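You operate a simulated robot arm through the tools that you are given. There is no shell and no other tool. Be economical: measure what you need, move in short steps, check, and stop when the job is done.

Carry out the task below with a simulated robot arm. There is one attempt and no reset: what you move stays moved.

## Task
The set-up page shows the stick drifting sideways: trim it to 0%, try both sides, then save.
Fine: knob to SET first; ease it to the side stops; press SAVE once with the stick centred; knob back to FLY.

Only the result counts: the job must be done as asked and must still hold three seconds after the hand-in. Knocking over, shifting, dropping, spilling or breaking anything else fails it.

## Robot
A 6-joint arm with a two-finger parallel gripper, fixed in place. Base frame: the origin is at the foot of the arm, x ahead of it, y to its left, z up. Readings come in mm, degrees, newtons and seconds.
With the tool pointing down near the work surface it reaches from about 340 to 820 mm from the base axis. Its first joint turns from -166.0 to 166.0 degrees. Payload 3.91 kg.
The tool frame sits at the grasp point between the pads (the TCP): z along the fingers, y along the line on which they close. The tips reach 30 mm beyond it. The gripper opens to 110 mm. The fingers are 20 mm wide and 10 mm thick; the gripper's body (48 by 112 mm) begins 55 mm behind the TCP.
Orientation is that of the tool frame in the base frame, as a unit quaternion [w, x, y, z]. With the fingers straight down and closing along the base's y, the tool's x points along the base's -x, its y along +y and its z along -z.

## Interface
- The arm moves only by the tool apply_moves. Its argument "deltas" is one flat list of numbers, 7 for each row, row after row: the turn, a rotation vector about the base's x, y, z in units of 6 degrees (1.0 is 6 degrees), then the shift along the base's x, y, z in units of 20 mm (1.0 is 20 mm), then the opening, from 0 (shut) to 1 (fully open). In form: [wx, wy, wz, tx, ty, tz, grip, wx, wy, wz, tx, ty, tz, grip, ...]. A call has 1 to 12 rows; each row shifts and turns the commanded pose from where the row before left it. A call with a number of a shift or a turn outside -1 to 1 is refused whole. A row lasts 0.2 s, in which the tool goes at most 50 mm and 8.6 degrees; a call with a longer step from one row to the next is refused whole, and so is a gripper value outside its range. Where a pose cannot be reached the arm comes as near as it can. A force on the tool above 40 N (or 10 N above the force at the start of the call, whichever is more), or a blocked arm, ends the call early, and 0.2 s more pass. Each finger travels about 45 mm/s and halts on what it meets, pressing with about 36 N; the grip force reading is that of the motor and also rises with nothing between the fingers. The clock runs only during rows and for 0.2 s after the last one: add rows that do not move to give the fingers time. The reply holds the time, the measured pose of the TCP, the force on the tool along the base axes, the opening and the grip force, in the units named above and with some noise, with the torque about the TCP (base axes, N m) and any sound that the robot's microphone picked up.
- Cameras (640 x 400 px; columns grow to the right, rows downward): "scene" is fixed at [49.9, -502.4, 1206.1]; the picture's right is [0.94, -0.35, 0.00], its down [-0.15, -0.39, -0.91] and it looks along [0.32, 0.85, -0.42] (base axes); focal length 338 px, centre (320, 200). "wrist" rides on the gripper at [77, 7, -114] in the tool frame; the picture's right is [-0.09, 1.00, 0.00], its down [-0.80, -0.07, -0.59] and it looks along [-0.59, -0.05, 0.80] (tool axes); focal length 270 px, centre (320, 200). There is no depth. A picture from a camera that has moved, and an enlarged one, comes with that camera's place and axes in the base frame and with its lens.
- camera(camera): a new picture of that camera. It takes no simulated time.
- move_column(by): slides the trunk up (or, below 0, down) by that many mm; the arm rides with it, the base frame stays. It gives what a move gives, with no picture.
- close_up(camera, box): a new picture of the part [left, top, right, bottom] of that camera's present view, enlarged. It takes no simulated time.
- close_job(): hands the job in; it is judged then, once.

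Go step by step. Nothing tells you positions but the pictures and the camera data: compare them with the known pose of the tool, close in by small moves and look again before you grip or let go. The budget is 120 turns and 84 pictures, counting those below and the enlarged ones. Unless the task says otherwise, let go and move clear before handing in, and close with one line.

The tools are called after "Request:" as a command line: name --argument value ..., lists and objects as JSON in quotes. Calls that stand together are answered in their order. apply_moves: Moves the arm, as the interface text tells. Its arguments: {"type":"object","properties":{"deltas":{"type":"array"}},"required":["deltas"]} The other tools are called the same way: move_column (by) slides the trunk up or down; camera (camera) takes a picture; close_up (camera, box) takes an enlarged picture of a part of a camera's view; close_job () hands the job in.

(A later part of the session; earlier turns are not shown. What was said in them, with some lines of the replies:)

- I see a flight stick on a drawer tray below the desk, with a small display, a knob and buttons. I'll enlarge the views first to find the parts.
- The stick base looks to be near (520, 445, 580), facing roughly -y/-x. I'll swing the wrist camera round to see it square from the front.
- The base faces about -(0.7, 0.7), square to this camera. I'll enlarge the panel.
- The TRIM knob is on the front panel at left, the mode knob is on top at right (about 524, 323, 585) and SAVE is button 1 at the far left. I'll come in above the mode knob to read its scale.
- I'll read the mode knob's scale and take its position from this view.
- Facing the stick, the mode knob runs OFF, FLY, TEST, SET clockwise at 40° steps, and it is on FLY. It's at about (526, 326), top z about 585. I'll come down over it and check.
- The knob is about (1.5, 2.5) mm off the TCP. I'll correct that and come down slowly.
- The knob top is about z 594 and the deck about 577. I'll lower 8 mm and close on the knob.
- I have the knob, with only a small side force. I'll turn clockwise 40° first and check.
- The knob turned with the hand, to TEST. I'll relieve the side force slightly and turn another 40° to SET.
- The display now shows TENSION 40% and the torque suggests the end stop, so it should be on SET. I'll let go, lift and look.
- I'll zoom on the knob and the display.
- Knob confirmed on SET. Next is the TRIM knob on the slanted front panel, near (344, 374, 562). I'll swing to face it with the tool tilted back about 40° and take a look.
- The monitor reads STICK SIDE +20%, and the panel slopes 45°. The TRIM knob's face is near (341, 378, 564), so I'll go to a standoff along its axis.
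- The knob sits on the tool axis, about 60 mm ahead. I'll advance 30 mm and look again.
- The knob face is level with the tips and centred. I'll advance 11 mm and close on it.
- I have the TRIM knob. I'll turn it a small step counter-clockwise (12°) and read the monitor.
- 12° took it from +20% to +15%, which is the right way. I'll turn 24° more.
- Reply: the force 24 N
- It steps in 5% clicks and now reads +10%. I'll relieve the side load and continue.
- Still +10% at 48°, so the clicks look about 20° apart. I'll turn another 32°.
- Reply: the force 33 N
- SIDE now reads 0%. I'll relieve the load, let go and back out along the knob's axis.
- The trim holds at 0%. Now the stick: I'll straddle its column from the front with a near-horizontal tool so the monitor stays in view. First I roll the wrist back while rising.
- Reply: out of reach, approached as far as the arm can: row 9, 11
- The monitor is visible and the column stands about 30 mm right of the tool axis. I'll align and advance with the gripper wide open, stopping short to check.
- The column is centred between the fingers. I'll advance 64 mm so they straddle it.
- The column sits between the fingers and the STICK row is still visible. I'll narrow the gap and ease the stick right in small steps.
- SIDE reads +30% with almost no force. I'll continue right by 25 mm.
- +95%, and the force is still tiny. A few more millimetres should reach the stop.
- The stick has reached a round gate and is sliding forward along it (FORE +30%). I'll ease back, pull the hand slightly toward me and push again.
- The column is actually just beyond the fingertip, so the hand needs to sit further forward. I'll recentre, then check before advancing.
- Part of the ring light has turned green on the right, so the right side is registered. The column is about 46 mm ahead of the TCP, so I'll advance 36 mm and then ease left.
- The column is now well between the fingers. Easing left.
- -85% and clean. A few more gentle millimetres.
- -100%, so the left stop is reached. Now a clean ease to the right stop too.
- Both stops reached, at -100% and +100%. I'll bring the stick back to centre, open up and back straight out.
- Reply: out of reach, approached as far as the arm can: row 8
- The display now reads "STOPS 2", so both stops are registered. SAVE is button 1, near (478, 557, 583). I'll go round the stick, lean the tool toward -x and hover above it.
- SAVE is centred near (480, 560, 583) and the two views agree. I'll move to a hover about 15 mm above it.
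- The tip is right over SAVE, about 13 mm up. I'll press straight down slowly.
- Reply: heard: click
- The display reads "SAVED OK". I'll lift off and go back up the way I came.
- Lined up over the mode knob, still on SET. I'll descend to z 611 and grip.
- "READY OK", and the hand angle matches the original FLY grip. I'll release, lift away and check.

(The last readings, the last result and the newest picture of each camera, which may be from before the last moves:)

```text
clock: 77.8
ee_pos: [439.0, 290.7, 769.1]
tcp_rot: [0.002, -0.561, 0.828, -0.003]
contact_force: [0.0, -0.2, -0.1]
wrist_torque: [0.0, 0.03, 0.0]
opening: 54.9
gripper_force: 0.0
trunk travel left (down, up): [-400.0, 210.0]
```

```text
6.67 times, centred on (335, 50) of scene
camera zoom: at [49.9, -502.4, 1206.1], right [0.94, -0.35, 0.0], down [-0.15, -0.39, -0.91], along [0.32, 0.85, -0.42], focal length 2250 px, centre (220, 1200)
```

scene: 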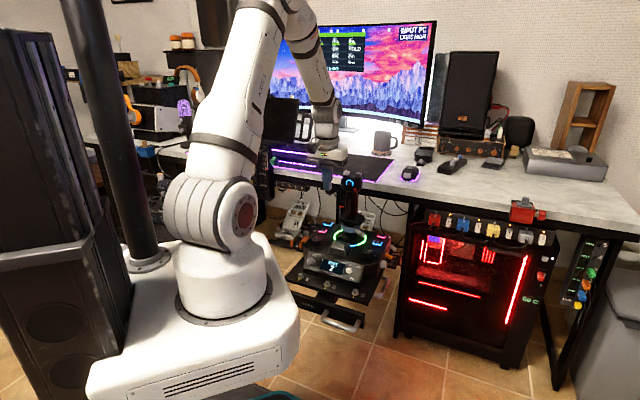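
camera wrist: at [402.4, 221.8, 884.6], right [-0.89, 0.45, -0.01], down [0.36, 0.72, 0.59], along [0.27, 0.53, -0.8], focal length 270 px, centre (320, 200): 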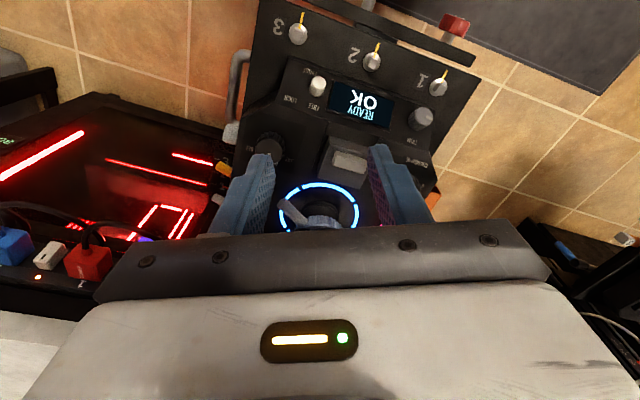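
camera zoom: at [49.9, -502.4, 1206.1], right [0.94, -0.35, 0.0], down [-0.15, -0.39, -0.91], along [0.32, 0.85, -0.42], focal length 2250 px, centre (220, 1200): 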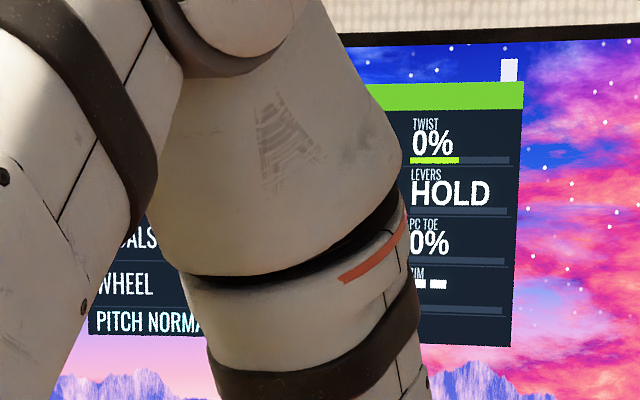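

The display says READY OK. I'll back away once more to read the knob and the SIDE value.

Request:
apply_moves --deltas '[0, 0, 0, -0.9, -0.2, 0.9, 0.5, 0, 0, 0, -0.9, -0.2, 0.9, 0.5, 0, 0, 0, -0.9, -0.2, 0.9, 0.5, 0, 0, 0, -0.6, -0.2, 0.9, 0.5, 0, 0, 0, 0, -0.5, 0.9, 0.5, 0, 0, 0, 0, -0.5, 0.9, 0.5, 0, 0, 0, 0, -0.5, 0.9, 0.5]'

Request:
close_up --camera "scene" --box '[290, 20, 380, 80]'

Request:
close_up --camera "scene" --box '[350, 235, 390, 265]'

Request:
camera --camera "scene"

```text
clock: 79.4
ee_pos: [371.6, 243.7, 895.4]
tcp_rot: [0.001, -0.562, 0.827, -0.003]
contact_force: [0.3, 0.1, 0.2]
wrist_torque: [-0.01, 0.02, 0.02]
opening: 55.1
gripper_force: 0.1
trunk travel left (down, up): [-400.0, 210.0]
```

```text
6.67 times, centred on (335, 50) of scene
camera zoom: at [49.9, -502.4, 1206.1], right [0.94, -0.35, 0.0], down [-0.15, -0.39, -0.91], along [0.32, 0.85, -0.42], focal length 2250 px, centre (220, 1200)
```

zoom: 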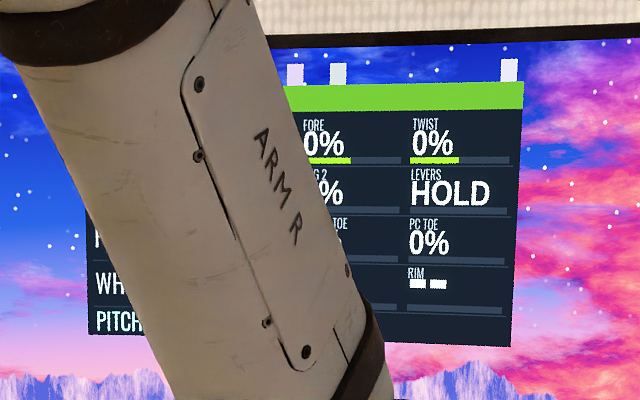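

```text
13.33 times, centred on (370, 250) of scene
camera zoom: at [49.9, -502.4, 1206.1], right [0.94, -0.35, 0.0], down [-0.15, -0.39, -0.91], along [0.32, 0.85, -0.42], focal length 4501 px, centre (-347, -467)
```

zoom: 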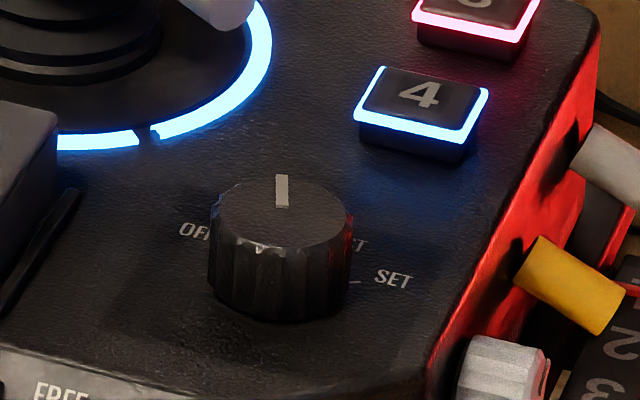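

```text
4 pictures are left
```

scene: 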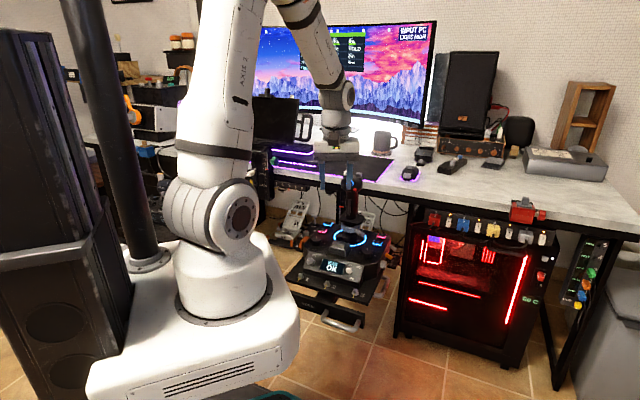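

The knob points at FLY, the display reads READY OK, the stick stands centred and the hand is clear. I'll hand in.

Request:
close_job

```text
The job is handed in.
```

The job is done and handed in. With the knob on SET, I trimmed the stick's side reading to 0% and eased it to both stops (-100% and +100%). I then pressed SAVE once with the stick centred ("SAVED OK") and turned the knob back to FLY ("READY OK"). My arm blocked the side reading on the monitor at the end, so I last saw it at 0% before the side stops.
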